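You operate a simulated robot arm through the tools that you are given. There is no shell and no other tool. Be economical: measure what you need, move in short steps, check, and stop when the job is done.

You are at the controls of a simulated robot arm. One attempt, no reset.

Task
Fetch the blue-headed rivet from the window bench and stand it on top of the yellow meter.

Only the result counts: the job must be done as asked and must still hold three seconds after the hand-in. Knocking over, shifting, dropping, spilling or breaking anything else fails it.

Robot
A 7-joint arm with a two-finger parallel gripper, fixed in place. Base frame: the origin is at the foot of the arm, x ahead of it, y to its left, z up; the work surface is at about z = 0. Readings come in m, degrees, newtons and seconds.
With the tool pointing down near the work surface it reaches from about 0.24 to 0.62 m from the base axis. Its first joint turns from -66.0 to 66.0 degrees. Payload 2.6 kg.
The tool frame sits at the grasp point between the pads (the TCP): z along the fingers, y along the line on which they close. The tips reach 0.03 m beyond it. The gripper opens to 0.094 m. The fingers are 0.028 m wide and 0.01 m thick; the gripper's body (0.05 by 0.096 m) begins 0.055 m behind the TCP.
Orientation is that of the tool frame in the base frame, as a unit quaternion [x, y, z, w]. With the fingers straight down and closing along the base's y, the tool's x points along the base's -x, its y along +y and its z along -z.

Tools
- The arm moves only by the tool move_arm. Its argument "commands" is a list of rows, each an object (a shift or turn left out is 0, a gripper value left out holds the last) with "fingers": the finger opening in m, from 0 to 0.094; "slide": the shift along the tool's x, y, z in m, a list of three; "dr": the turn, a rotation vector about the tool's x, y, z in degrees, a list of three. In form: [{"fingers": fingers, "slide": [x, y, z], "dr": [rx, ry, rz]}, ...]. A call has 1 to 8 rows; each row shifts and turns the commanded pose from where the row before left it, along the tool's axes as they then stand. Each row takes 0.2 s and may step no farther than 0.05 m and 8.6 degrees from the row before; otherwise, or with a gripper value out of range, the whole call is refused. A pose out of reach is approached as far as the arm can. The call stops where the force on the tool passes 40 N (or 10 N more than at its start, if that is more) or the arm is blocked; 0.2 s more then pass. Each finger travels about 0.072 m/s and halts on what it meets, pressing with about 23 N; the grip force reading is that of the motor and also rises with nothing between the fingers. The clock runs only during rows and for 0.2 s after the last one: add rows that do not move to give the fingers time. The reply holds the time, the measured pose of the TCP, the force on the tool along the base axes, the opening and the grip force, in the units named above and with some noise, and new pictures: "views" is both (left out), scene, wrist or none.
- Cameras (640 x 400 px; columns grow to the right, rows downward): "scene" is fixed at [0.0225, 0.4206, 0.5715]; the picture's right is [-0.89, -0.46, 0.00], its down [-0.22, 0.43, -0.88] and it looks along [0.40, -0.78, -0.48] (base axes); focal length 362 px, centre (320, 200). "wrist" rides on the gripper at [-0.037, 0, -0.058] in the tool frame; the picture's right is [0.00, -1.00, 0.00], its down [0.97, 0.00, -0.24] and it looks along [0.24, 0.00, 0.97] (tool axes); focal length 218 px, centre (320, 200). There is no depth. A picture from a camera that has moved, and an enlarged one, comes with that camera's place and axes in the base frame and with its lens.
- zoom(camera, box): a new picture of the part [left, top, right, bottom] of that camera's present view, enlarged. The clock stands still meanwhile.
- sign_off(): hands the job in; it is judged then, once.

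Work in short steps. Places have to be worked out from the pictures, the camera data and where the tool is seen: move nearer, look again, correct. Check each grasp and each placing, and mend what went wrong. You have 90 turns and 150 pictures in all, those below and enlarged ones among them. Open the gripper and draw the arm clear of the work before you hand the job in, unless the task says otherwise; then end with one line.

The tools are called after "Request:" as a command line: name --argument value ..., lists and objects as JSON in quotes. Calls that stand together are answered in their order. move_arm: Moves the arm, as the interface text tells. Its arguments: {"type":"object","properties":{"commands":{"type":"array","items":{"type":"object","properties":{"fingers":{"type":"number"},"slide":{"type":"array","items":{"type":"number"}},"dr":{"type":"array","items":{"type":"number"}}}}},"views":{"type":"string","enum":["both","scene","wrist","none"]}},"required":["commands"]} The other tools are called the same way: zoom (camera, box) takes an enlarged picture of a part of a camera's view; sign_off () hands the job in.

At the start:

```text
time_s: 0.0
position: [0.379, -0.2097, 0.3041]
ee_rot: [0.0, 1.0, -0.001, 0.0]
wrist_force: [0.9, -0.1, -0.1]
gripper_width: 0.0939
finger_force: 0.0
```

scene: 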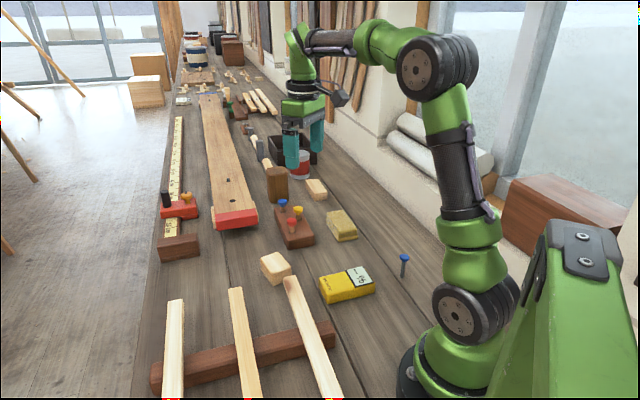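
wrist: 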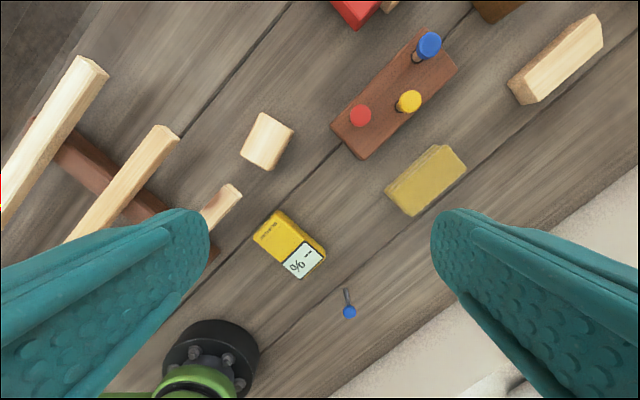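

I see a blue-headed rivet standing alone near the wall side, and another in a rack with red and yellow ones. Let me look closer before moving.

Request:
zoom --camera "scene" --box '[240, 160, 440, 310]'

Request:
zoom --camera "wrist" --box '[220, 180, 420, 330]'

Request:
zoom --camera "scene" --box '[140, 0, 340, 240]'

```text
2.67 times, centred on (340, 235) of scene
camera zoom: at [0.0225, 0.4206, 0.5715], right [-0.89, -0.46, 0.0], down [-0.22, 0.43, -0.88], along [0.4, -0.78, -0.48], focal length 967 px, centre (267, 107)
```

zoom: 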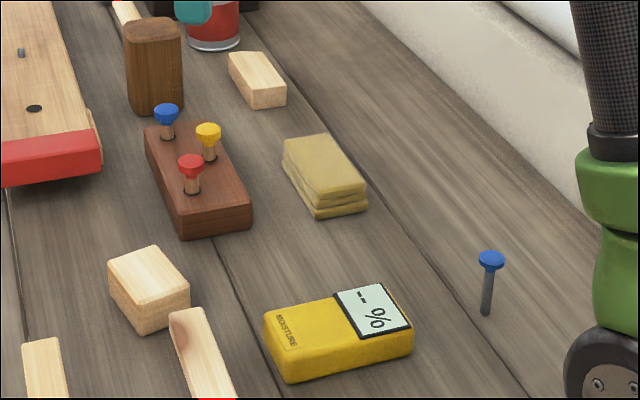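

```text
2.67 times, centred on (320, 255) of wrist
camera zoom: at [0.4159, -0.2072, 0.3619], right [0.0, -1.0, 0.0], down [-0.97, 0.0, 0.24], along [-0.24, 0.0, -0.97], focal length 582 px, centre (320, 53)
```

zoom: 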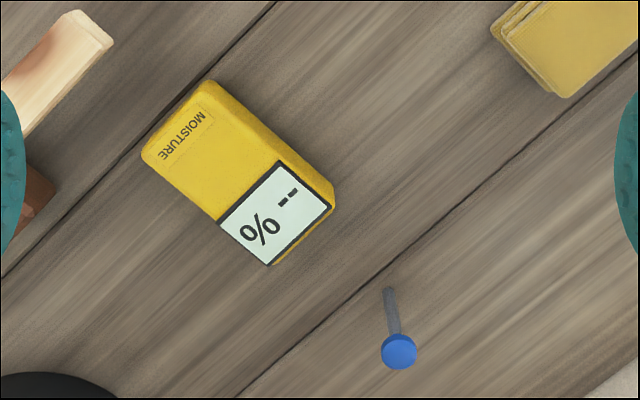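

```text
1.67 times, centred on (240, 120) of scene
camera zoom: at [0.0225, 0.4206, 0.5715], right [-0.89, -0.46, 0.0], down [-0.22, 0.43, -0.88], along [0.4, -0.78, -0.48], focal length 604 px, centre (453, 333)
```

zoom: 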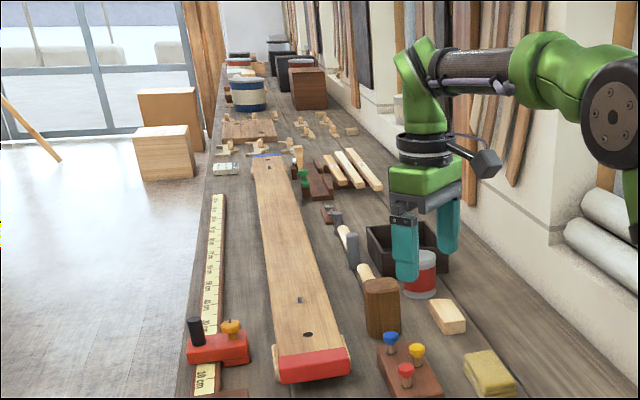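

The loose, metal-shanked blue one is the rivet (the racked ones have wooden shanks). I place it at about (0.152, -0.255), head top about z 0.06; the meter's top centre is about (0.252, -0.156), z about 0.03. Moving above the rivet.

Request:
move_arm --commands '[{"slide": [0.038, -0.0075, 0.02]}, {"slide": [0.038, -0.0075, 0.02]}, {"slide": [0.038, -0.0075, 0.02]}, {"slide": [0.038, -0.0075, 0.02]}, {"slide": [0.038, -0.0075, 0.02]}, {"slide": [0.037, -0.0078, 0.02]}, {}]'

```text
time_s: 1.6
position: [0.1516, -0.2555, 0.1838]
ee_rot: [0.001, 1.0, -0.002, 0.0]
wrist_force: [-0.1, 0.1, 0.3]
gripper_width: 0.0943
finger_force: 0.1
camera wrist: at [0.1887, -0.2541, 0.2416], right [0.0, -1.0, 0.0], down [-0.97, 0.0, 0.24], along [-0.24, 0.0, -0.97], focal length 218 px, centre (320, 200)
```

scene: 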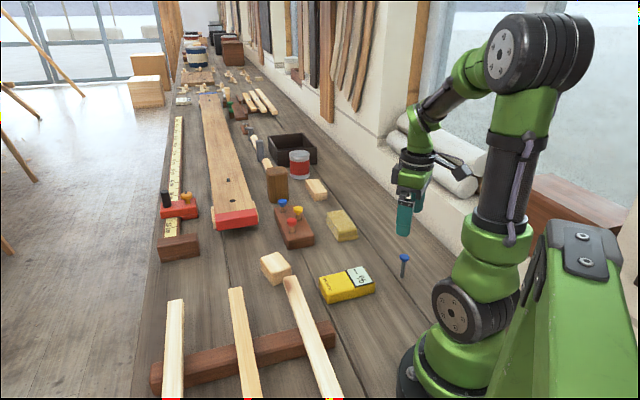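
wrist: 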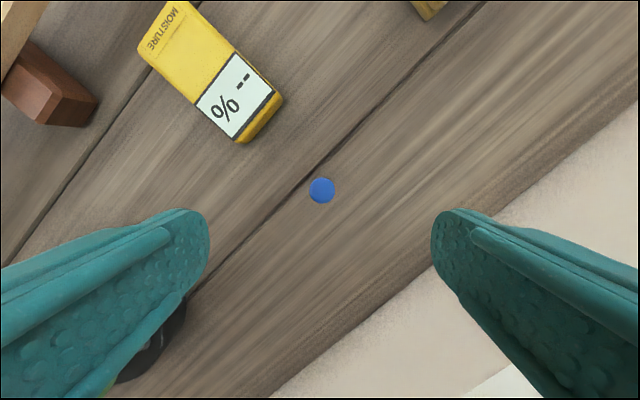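

Rivet is nearly centred between the fingers; zooming to refine the centring.

Request:
zoom --camera "wrist" --box '[280, 165, 360, 215]'

```text
8.00 times, centred on (320, 190) of wrist
camera zoom: at [0.1887, -0.2541, 0.2416], right [0.0, -1.0, 0.0], down [-0.97, 0.0, 0.24], along [-0.24, 0.0, -0.97], focal length 1746 px, centre (320, 280)
```

zoom: 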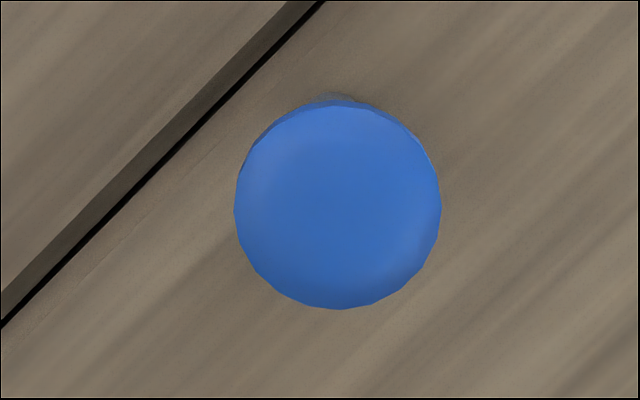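

Head centre is ~1.9 mm toward -y of the tool axis. Shift that and descend part way, then recheck.

Request:
move_arm --commands '[{"slide": [0, -0.0019, 0.03]}, {"slide": [0, 0, 0.03]}, {"slide": [0, 0, 0.02]}, {}]' --views "wrist"

Request:
zoom --camera "wrist" --box '[240, 175, 400, 275]'

```text
time_s: 2.6
position: [0.1528, -0.2569, 0.1047]
ee_rot: [0.0, 1.0, -0.002, 0.001]
wrist_force: [0.4, -0.3, 0.6]
gripper_width: 0.0938
finger_force: 0.0
camera wrist: at [0.1892, -0.2552, 0.1618], right [0.0, -1.0, 0.0], down [-0.97, 0.0, 0.24], along [-0.24, 0.0, -0.97], focal length 218 px, centre (320, 200)
```

wrist: 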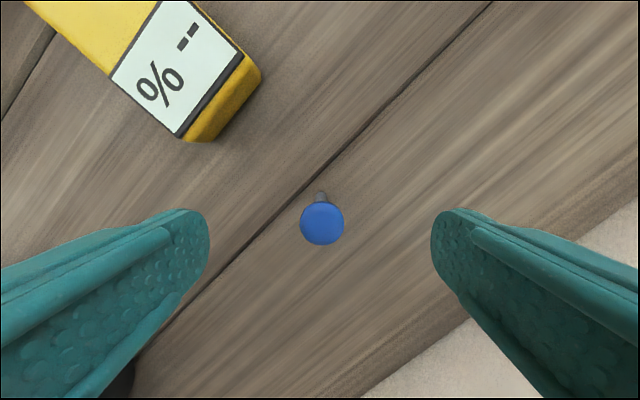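

```text
4.00 times, centred on (320, 225) of wrist
camera zoom: at [0.1892, -0.2552, 0.1618], right [0.0, -1.0, 0.0], down [-0.97, 0.0, 0.24], along [-0.24, 0.0, -0.97], focal length 873 px, centre (320, 100)
```

zoom: 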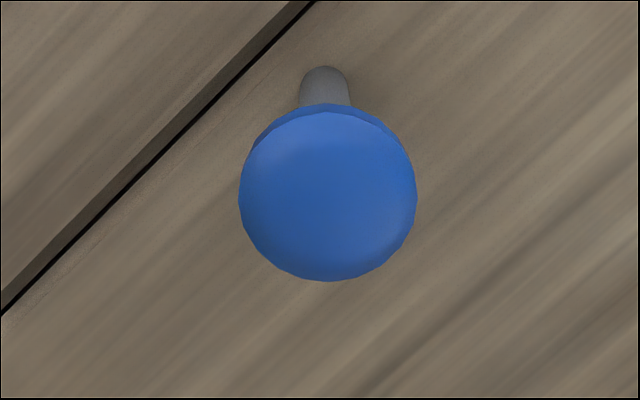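

Residual ~1 mm in -y and ~2 mm in -x. Correct and descend to grasp height with the head at the TCP.

Request:
move_arm --commands '[{"slide": [0.002, -0.001, 0.02]}, {"slide": [0, 0, 0.02]}, {"slide": [0, 0, 0.013]}, {}]'

Request:
zoom --camera "wrist" --box '[240, 200, 400, 300]'

Request:
zoom --camera "scene" --box '[350, 200, 450, 290]'

```text
time_s: 3.6
position: [0.1495, -0.2586, 0.0506]
ee_rot: [0.0, 1.0, -0.002, 0.0]
wrist_force: [-0.5, 0.0, -0.2]
gripper_width: 0.0939
finger_force: 0.1
camera wrist: at [0.1868, -0.2565, 0.1084], right [0.0, -1.0, 0.0], down [-0.97, 0.0, 0.24], along [-0.24, 0.0, -0.97], focal length 218 px, centre (320, 200)
```

scene: 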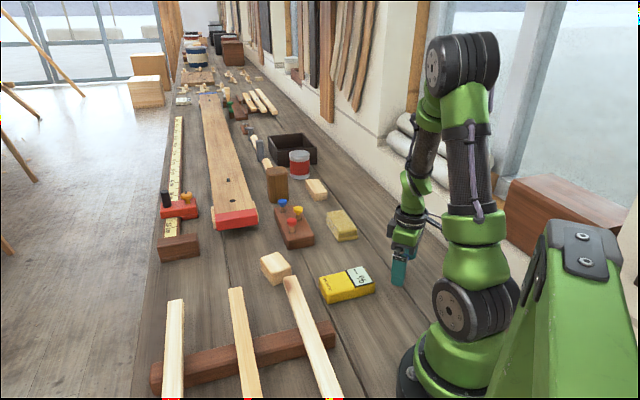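
wrist: 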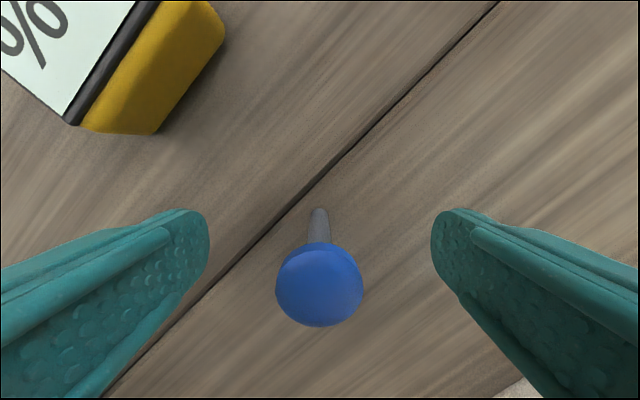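

```text
4.00 times, centred on (320, 250) of wrist
camera zoom: at [0.1868, -0.2565, 0.1084], right [0.0, -1.0, 0.0], down [-0.97, 0.0, 0.24], along [-0.24, 0.0, -0.97], focal length 873 px, centre (320, 0)
```

zoom: 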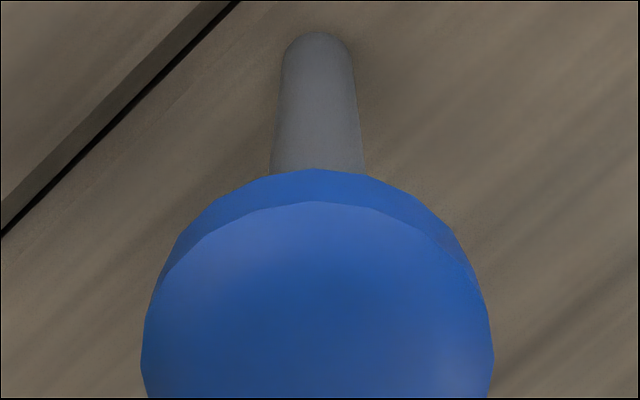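

```text
4.44 times, centred on (400, 245) of scene
camera zoom: at [0.0225, 0.4206, 0.5715], right [-0.89, -0.46, 0.0], down [-0.22, 0.43, -0.88], along [0.4, -0.78, -0.48], focal length 1611 px, centre (-36, 0)
```

zoom: 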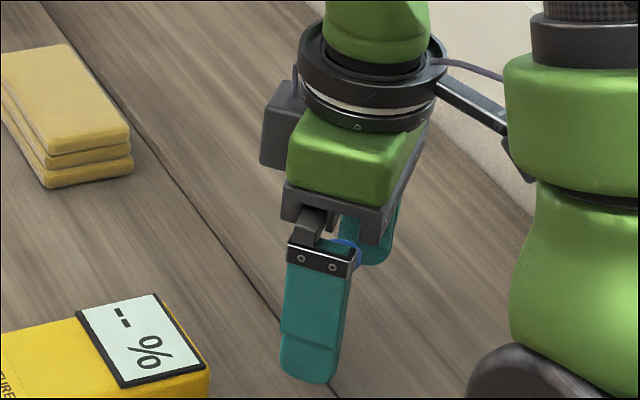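

Centred to within ~0.3 mm laterally; head rim ~z 0.056. Nudge up 4 mm and 2 mm in +x, and pre-close to 0.032.

Request:
move_arm --commands '[{"slide": [-0.002, 0, -0.004], "fingers": 0.07}, {"fingers": 0.05}, {"fingers": 0.036}, {"fingers": 0.032}, {}]' --views "wrist"

Request:
zoom --camera "wrist" --box '[240, 200, 400, 300]'

```text
time_s: 4.8
position: [0.1516, -0.2575, 0.0548]
ee_rot: [0.0, 1.0, -0.002, 0.001]
wrist_force: [-0.5, 0.5, -0.1]
gripper_width: 0.0321
finger_force: 0.0
camera wrist: at [0.1887, -0.2564, 0.1129], right [0.0, -1.0, 0.0], down [-0.97, 0.0, 0.24], along [-0.24, 0.0, -0.97], focal length 218 px, centre (320, 200)
```

wrist: 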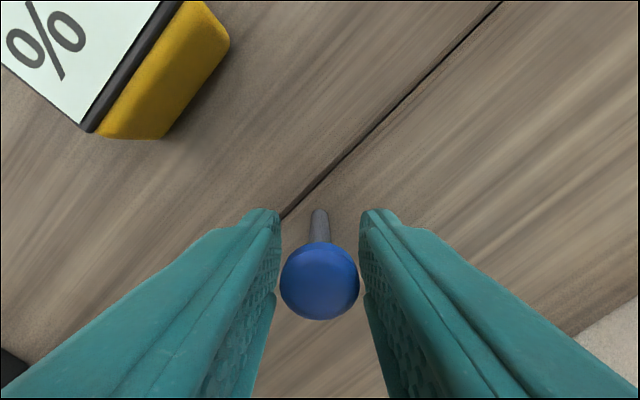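

```text
4.00 times, centred on (320, 250) of wrist
camera zoom: at [0.1887, -0.2564, 0.1129], right [0.0, -1.0, 0.0], down [-0.97, 0.0, 0.24], along [-0.24, 0.0, -0.97], focal length 873 px, centre (320, 0)
```

zoom: 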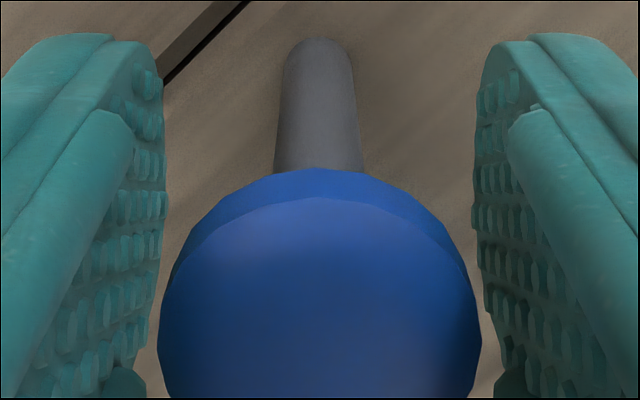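

Head is well centred. Close the rest of the way gently.

Request:
move_arm --commands '[{"fingers": 0.026}, {"fingers": 0.022}, {"fingers": 0.018}, {"fingers": 0.014}, {}]' --views "wrist"

Request:
zoom --camera "wrist" --box '[240, 200, 400, 300]'

```text
time_s: 6.0
position: [0.1514, -0.2573, 0.0551]
ee_rot: [0.0, 1.0, -0.002, 0.0]
wrist_force: [0.5, -0.1, -0.9]
gripper_width: 0.0208
finger_force: 23.2
camera wrist: at [0.1887, -0.2564, 0.1128], right [0.0, -1.0, 0.0], down [-0.97, 0.0, 0.24], along [-0.24, 0.0, -0.97], focal length 218 px, centre (320, 200)
```

wrist: 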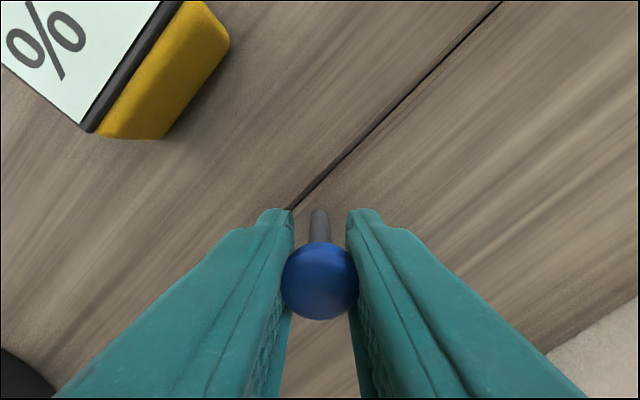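

```text
4.00 times, centred on (320, 250) of wrist
camera zoom: at [0.1887, -0.2564, 0.1128], right [0.0, -1.0, 0.0], down [-0.97, 0.0, 0.24], along [-0.24, 0.0, -0.97], focal length 873 px, centre (320, 0)
```

zoom: 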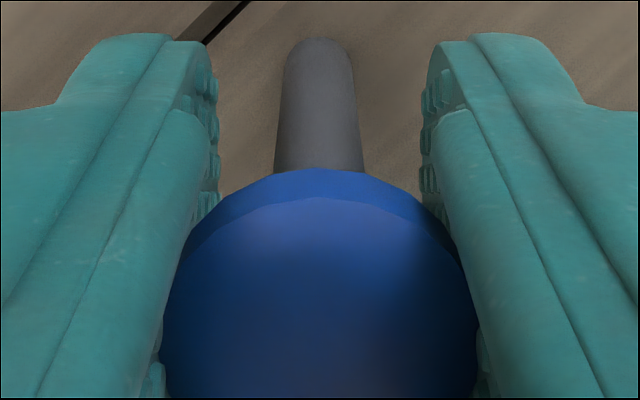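

Gripped (20.8 mm, 23 N), rivet still upright. Lift straight up.

Request:
move_arm --commands '[{"slide": [0, 0, -0.01]}, {"slide": [0, 0, -0.02]}, {"slide": [0, 0, -0.03]}, {"slide": [0, 0, -0.03]}, {}]'

Request:
zoom --camera "scene" --box '[310, 180, 450, 310]'

Request:
zoom --camera "wrist" --box '[240, 200, 400, 300]'

```text
time_s: 7.2
position: [0.1513, -0.2573, 0.1469]
ee_rot: [-0.001, 1.0, -0.001, 0.0]
wrist_force: [-0.4, 1.4, -0.6]
gripper_width: 0.0207
finger_force: 23.4
camera wrist: at [0.1878, -0.2553, 0.2037], right [0.0, -1.0, 0.0], down [-0.97, 0.0, 0.24], along [-0.24, 0.0, -0.97], focal length 218 px, centre (320, 200)
```

scene: 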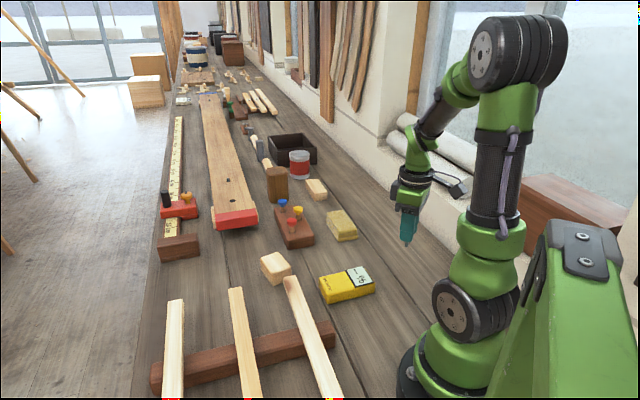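
wrist: 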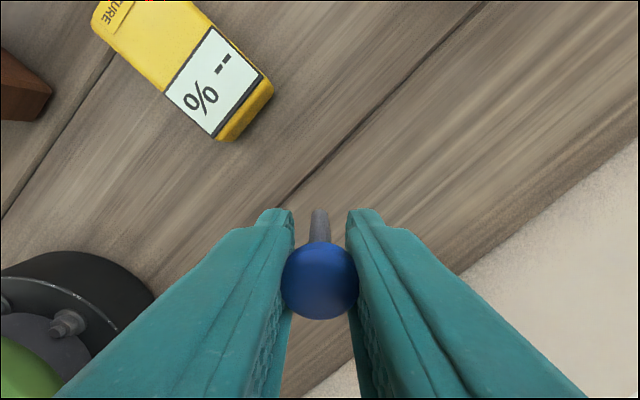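

```text
3.08 times, centred on (380, 245) of scene
camera zoom: at [0.0225, 0.4206, 0.5716], right [-0.89, -0.46, 0.0], down [-0.22, 0.43, -0.88], along [0.4, -0.78, -0.48], focal length 1115 px, centre (135, 62)
```

zoom: 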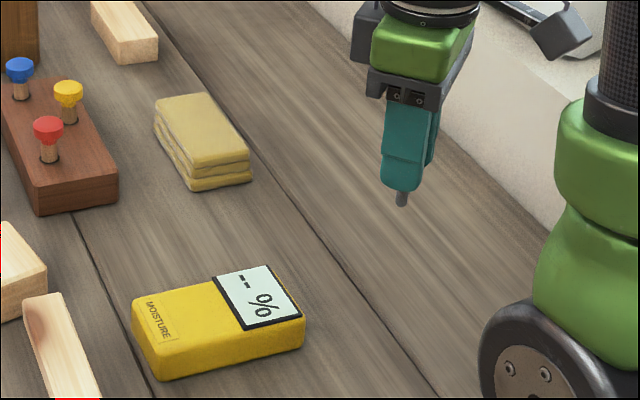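

```text
4.00 times, centred on (320, 250) of wrist
camera zoom: at [0.1878, -0.2553, 0.2037], right [0.0, -1.0, 0.0], down [-0.97, 0.0, 0.24], along [-0.24, 0.0, -0.97], focal length 873 px, centre (320, 0)
```

zoom: 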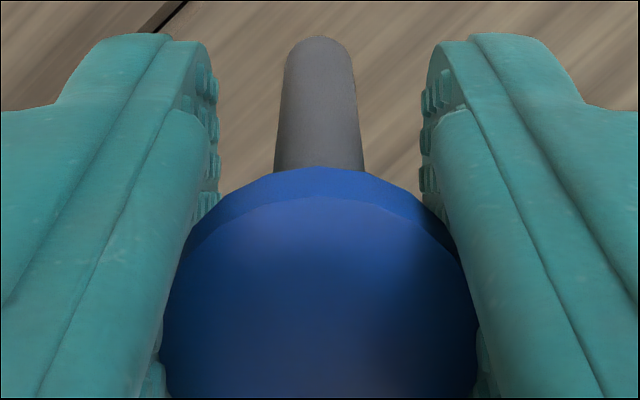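

Rivet is held unchanged. The meter is about 0.11 x 0.064 m, centre (0.253, -0.157); I aim for flat yellow just off-centre, clear of the display edge: (0.259, -0.152). Moving above it at this height.

Request:
move_arm --commands '[{"slide": [-0.018, 0.017, 0]}, {"slide": [-0.024, 0.023, 0]}, {"slide": [-0.024, 0.023, 0]}, {"slide": [-0.024, 0.023, 0]}, {"slide": [-0.018, 0.0175, 0]}, {}]'

Request:
zoom --camera "scene" --box '[280, 180, 420, 310]'

Request:
zoom --camera "wrist" --box '[200, 130, 440, 280]'

```text
time_s: 8.6
position: [0.2603, -0.1544, 0.1461]
ee_rot: [0.0, 1.0, -0.002, 0.0]
wrist_force: [-0.2, -0.4, -0.4]
gripper_width: 0.0209
finger_force: 23.4
camera wrist: at [0.2975, -0.1525, 0.203], right [0.0, -1.0, 0.0], down [-0.97, 0.0, 0.24], along [-0.24, 0.0, -0.97], focal length 218 px, centre (320, 200)
```

scene: 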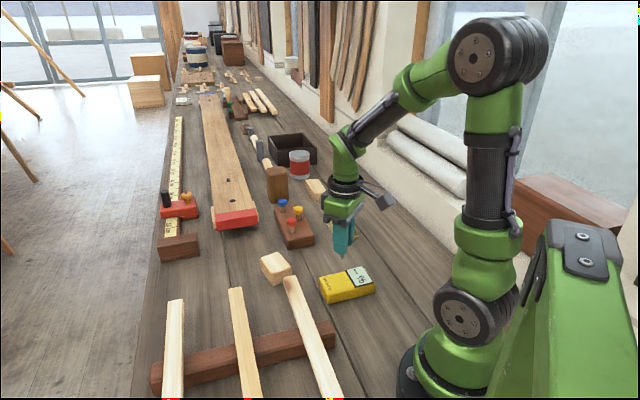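
wrist: 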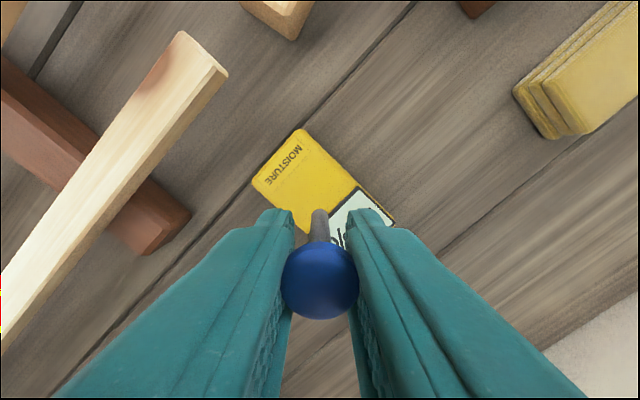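

```text
3.08 times, centred on (350, 245) of scene
camera zoom: at [0.0225, 0.4206, 0.5715], right [-0.89, -0.46, 0.0], down [-0.22, 0.43, -0.88], along [0.4, -0.78, -0.48], focal length 1115 px, centre (228, 62)
```

zoom: 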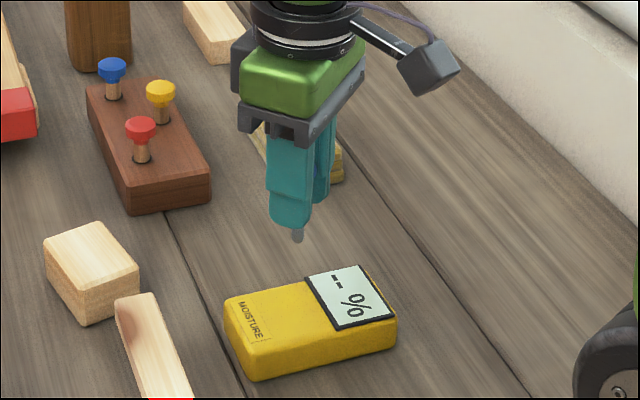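

```text
2.67 times, centred on (320, 205) of wrist
camera zoom: at [0.2975, -0.1525, 0.203], right [0.0, -1.0, 0.0], down [-0.97, 0.0, 0.24], along [-0.24, 0.0, -0.97], focal length 582 px, centre (320, 187)
```

zoom: 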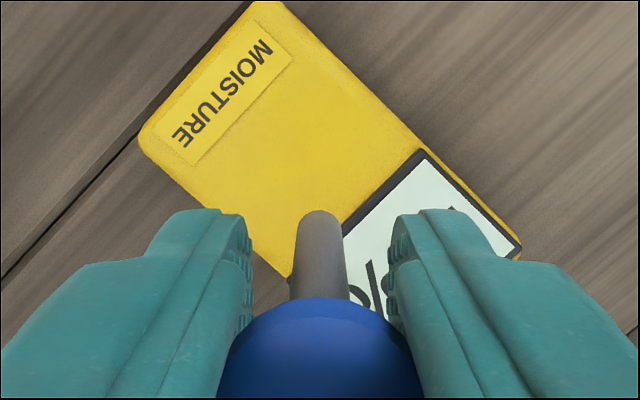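

The point below the rivet is on flat yellow, ~17 mm from the display edge and ~2 mm off the midline — good. Descend to about 1 cm above contact.

Request:
move_arm --commands '[{"slide": [0, 0, 0.02]}, {"slide": [0, 0, 0.02]}, {"slide": [0, 0, 0.01]}, {}]'

Request:
zoom --camera "scene" --box '[310, 220, 390, 310]'

Request:
zoom --camera "wrist" --box '[240, 150, 400, 250]'

```text
time_s: 9.6
position: [0.2596, -0.1548, 0.0953]
ee_rot: [0.001, 1.0, -0.002, 0.001]
wrist_force: [-1.0, -0.1, -0.8]
gripper_width: 0.0205
finger_force: 22.8
camera wrist: at [0.297, -0.1523, 0.1524], right [0.0, -1.0, 0.0], down [-0.97, 0.0, 0.24], along [-0.24, 0.0, -0.97], focal length 218 px, centre (320, 200)
```

scene: 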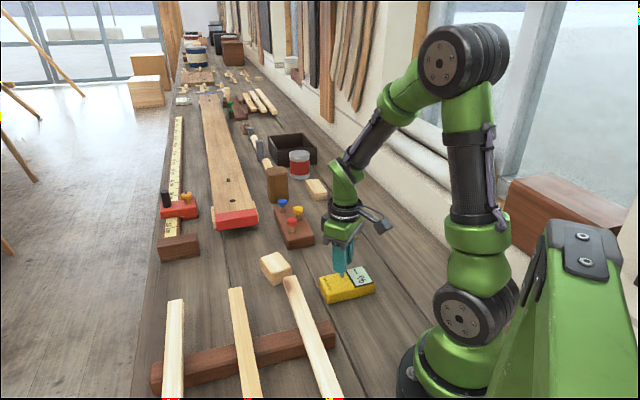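
wrist: 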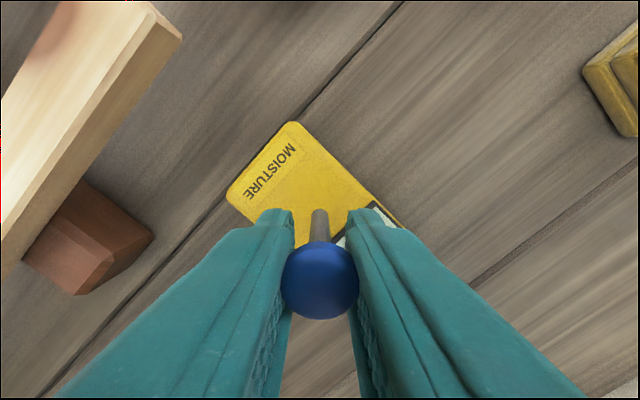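

```text
4.44 times, centred on (350, 265) of scene
camera zoom: at [0.0225, 0.4206, 0.5715], right [-0.89, -0.46, 0.0], down [-0.22, 0.43, -0.88], along [0.4, -0.78, -0.48], focal length 1611 px, centre (187, -89)
```

zoom: 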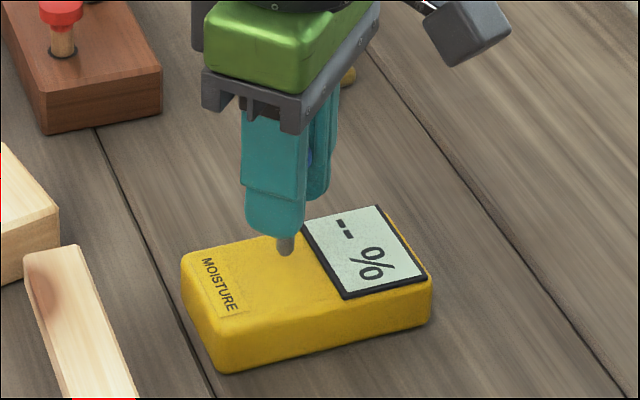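

```text
4.00 times, centred on (320, 200) of wrist
camera zoom: at [0.297, -0.1523, 0.1524], right [0.0, -1.0, 0.0], down [-0.97, 0.0, 0.24], along [-0.24, 0.0, -0.97], focal length 873 px, centre (320, 200)
```

zoom: 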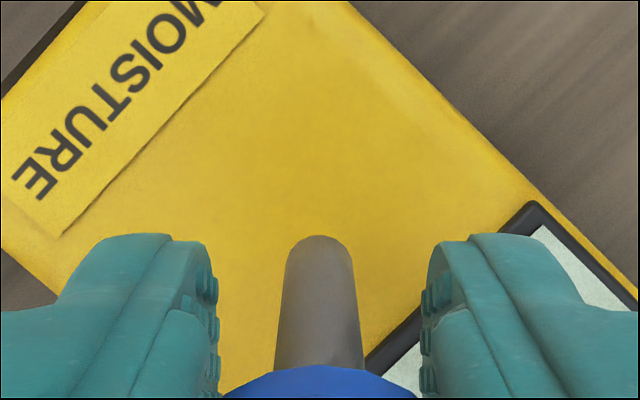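

Still ~1 cm above. Descend in small steps watching the force.

Request:
move_arm --commands '[{"slide": [0, 0, 0.003]}, {"slide": [0, 0, 0.002]}, {}]' --views "none"

Request:
zoom --camera "scene" --box '[325, 250, 365, 295]'

```text
time_s: 10.4
position: [0.2602, -0.154, 0.0913]
ee_rot: [-0.001, 1.0, -0.002, 0.0]
wrist_force: [0.3, 0.5, -0.7]
gripper_width: 0.0209
finger_force: 23.2
```

```text
8.89 times, centred on (345, 272) of scene
camera zoom: at [0.0225, 0.4206, 0.5715], right [-0.89, -0.46, 0.0], down [-0.22, 0.43, -0.88], along [0.4, -0.78, -0.48], focal length 3222 px, centre (98, -444)
```

zoom: 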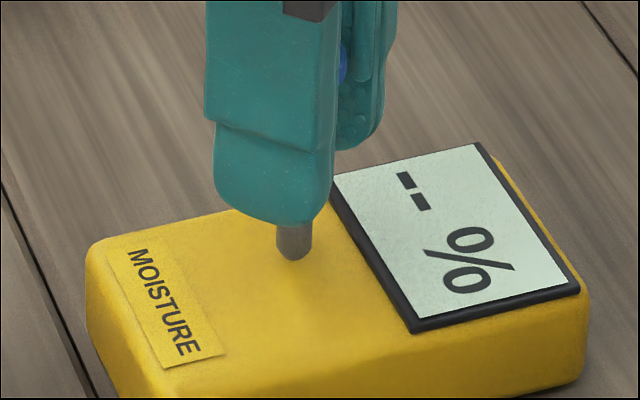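

No contact yet (z 0.091). Continue 1 mm at a time.

Request:
move_arm --commands '[{"slide": [0, 0, 0.001]}, {"slide": [0, 0, 0.001]}, {}]' --views "none"

Request:
move_arm --commands '[{"slide": [0, 0, 0.001]}, {}]' --views "none"

Request:
move_arm --commands '[{"slide": [0, 0, 0.001]}, {}]' --views "none"

```text
time_s: 11.2
position: [0.259, -0.1532, 0.0889]
ee_rot: [0.0, 1.0, -0.001, 0.0]
wrist_force: [0.0, 0.1, -1.2]
gripper_width: 0.0207
finger_force: 23.2
```

```text
time_s: 11.8
position: [0.2599, -0.1546, 0.0888]
ee_rot: [0.0, 1.0, -0.002, 0.0]
wrist_force: [-1.3, 0.5, 3.9]
gripper_width: 0.0207
finger_force: 22.7
```

```text
time_s: 12.4
position: [0.2618, -0.1545, 0.0871]
ee_rot: [0.001, 1.0, -0.002, 0.001]
wrist_force: [-2.0, 0.3, 15.9]
gripper_width: 0.0206
finger_force: 22.6
```

Contact reached (Fz 16 N). Back off ~1.1 mm to nearly no load, then look.

Request:
move_arm --commands '[{"slide": [0, 0, -0.0011]}, {}]' --views "wrist"

Request:
zoom --camera "scene" --box '[325, 250, 365, 295]'

Request:
zoom --camera "wrist" --box '[240, 200, 400, 300]'

```text
time_s: 13.0
position: [0.2596, -0.1538, 0.0872]
ee_rot: [-0.001, 1.0, -0.002, 0.0]
wrist_force: [0.9, 0.5, 1.0]
gripper_width: 0.0208
finger_force: 23.1
camera wrist: at [0.2969, -0.1524, 0.1443], right [0.0, -1.0, 0.0], down [-0.97, 0.0, 0.24], along [-0.24, 0.0, -0.97], focal length 218 px, centre (320, 200)
```

wrist: 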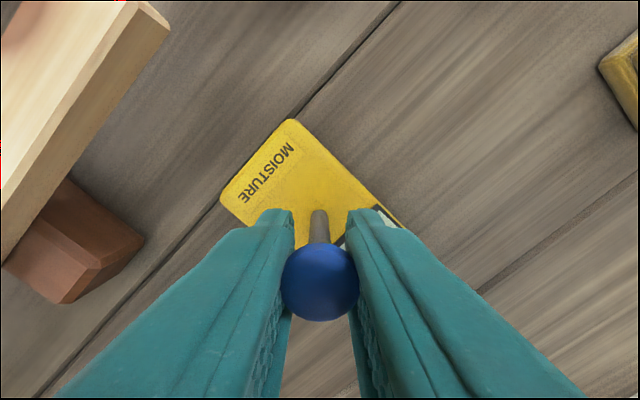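

```text
8.89 times, centred on (345, 272) of scene
camera zoom: at [0.0225, 0.4206, 0.5715], right [-0.89, -0.46, 0.0], down [-0.22, 0.43, -0.88], along [0.4, -0.78, -0.48], focal length 3222 px, centre (98, -444)
```

zoom: 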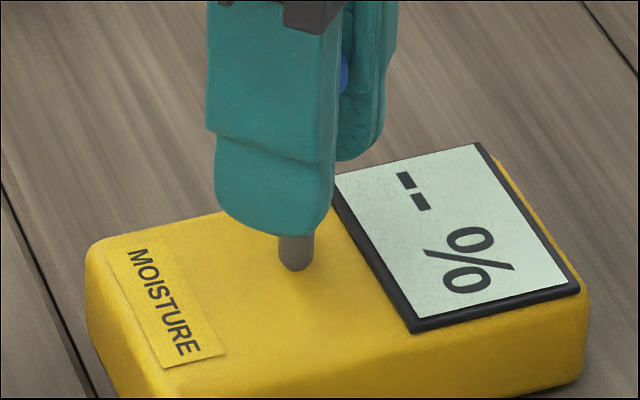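

```text
4.00 times, centred on (320, 250) of wrist
camera zoom: at [0.2969, -0.1524, 0.1443], right [0.0, -1.0, 0.0], down [-0.97, 0.0, 0.24], along [-0.24, 0.0, -0.97], focal length 873 px, centre (320, 0)
```

zoom: 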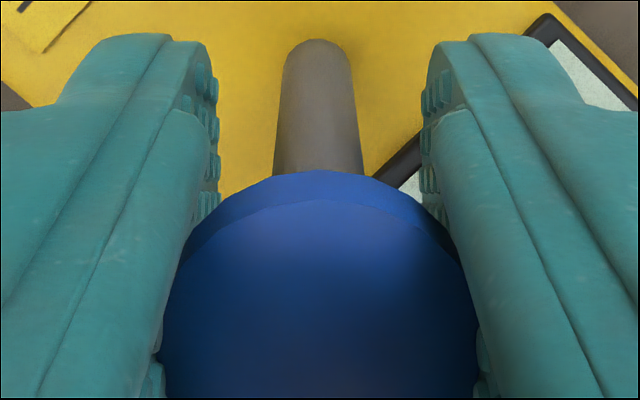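

Rivet rests at ~1 N load, upright. Release slowly.

Request:
move_arm --commands '[{"fingers": 0.021}, {"fingers": 0.0225}, {"fingers": 0.025}, {"fingers": 0.03}, {"fingers": 0.036}, {}]' --views "wrist"

Request:
zoom --camera "wrist" --box '[240, 200, 400, 300]'

```text
time_s: 14.4
position: [0.2611, -0.1546, 0.087]
ee_rot: [0.0, 1.0, -0.002, 0.0]
wrist_force: [0.4, 0.3, 0.2]
gripper_width: 0.0359
finger_force: 0.2
camera wrist: at [0.2972, -0.1526, 0.1447], right [0.0, -1.0, 0.0], down [-0.97, 0.0, 0.24], along [-0.24, 0.0, -0.97], focal length 218 px, centre (320, 200)
```

wrist: 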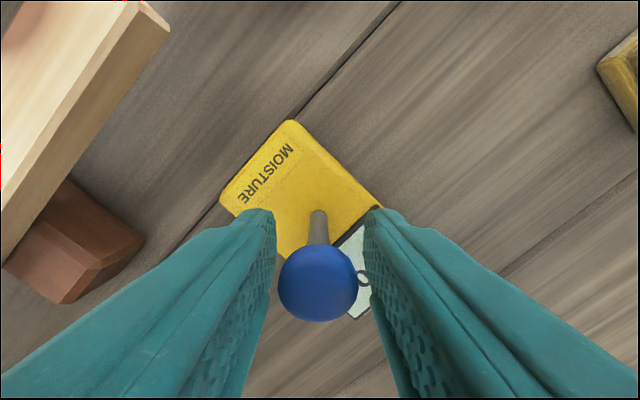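

```text
4.00 times, centred on (320, 250) of wrist
camera zoom: at [0.2972, -0.1526, 0.1447], right [0.0, -1.0, 0.0], down [-0.97, 0.0, 0.24], along [-0.24, 0.0, -0.97], focal length 873 px, centre (320, 0)
```

zoom: 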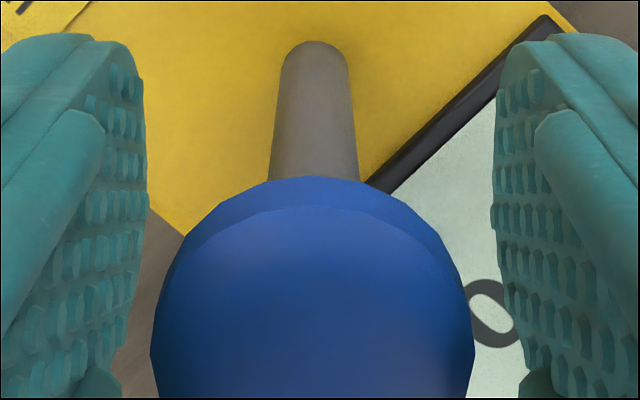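

It stands free. Open wider, rise straight up, and check.

Request:
move_arm --commands '[{"fingers": 0.05}, {"fingers": 0.06}, {"slide": [0, 0, -0.01]}, {"slide": [0, 0, -0.03]}, {"slide": [0, 0, -0.04]}, {"slide": [0, 0, -0.04]}, {"slide": [-0.03, 0, -0.02]}, {}]'

Request:
zoom --camera "scene" --box '[310, 220, 390, 310]'

```text
time_s: 16.2
position: [0.2913, -0.1547, 0.2285]
ee_rot: [0.0, 1.0, -0.001, 0.0]
wrist_force: [-1.3, 0.4, -0.1]
gripper_width: 0.0601
finger_force: 0.0
camera wrist: at [0.3272, -0.153, 0.2849], right [0.0, -1.0, 0.0], down [-0.97, 0.0, 0.24], along [-0.24, 0.0, -0.97], focal length 218 px, centre (320, 200)
```

scene: 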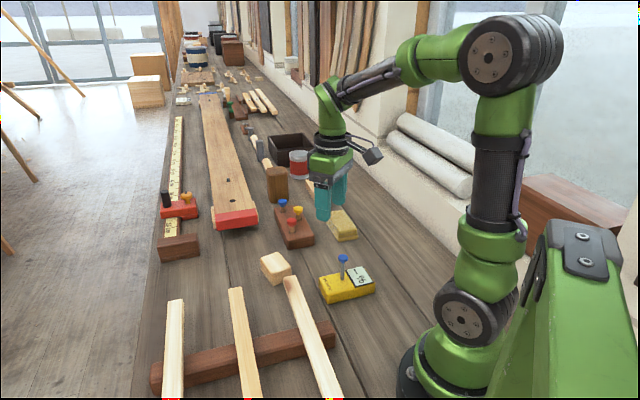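
wrist: 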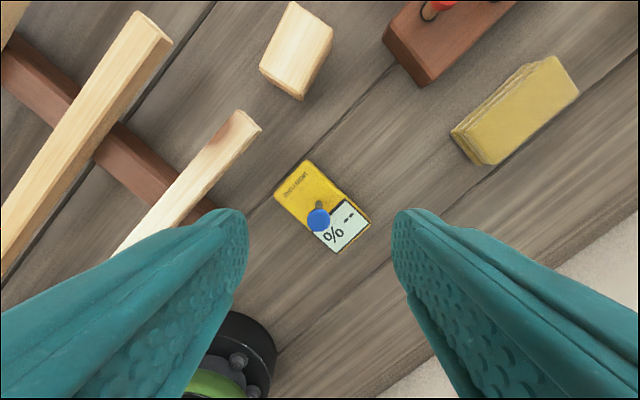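

```text
4.44 times, centred on (350, 265) of scene
camera zoom: at [0.0225, 0.4206, 0.5715], right [-0.89, -0.46, 0.0], down [-0.22, 0.43, -0.88], along [0.4, -0.78, -0.48], focal length 1611 px, centre (187, -89)
```

zoom: 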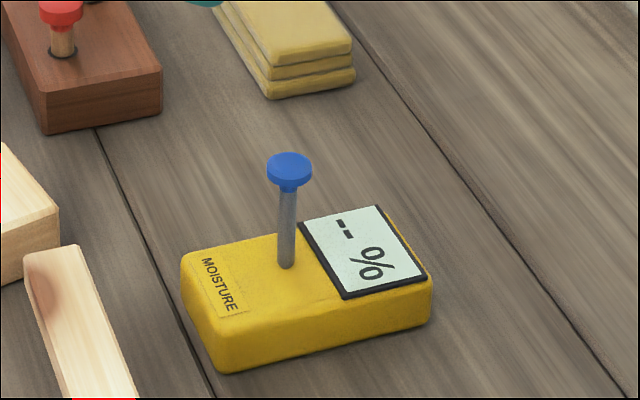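

The rivet stands upright on the meter, nothing else has moved, and the arm is clear. Handing in.

Request:
sign_off

```text
The job is handed in.
```

The blue-headed rivet from the bench is standing upright on top of the yellow meter, with the gripper open and the arm clear; in the last pictures nothing else had moved.
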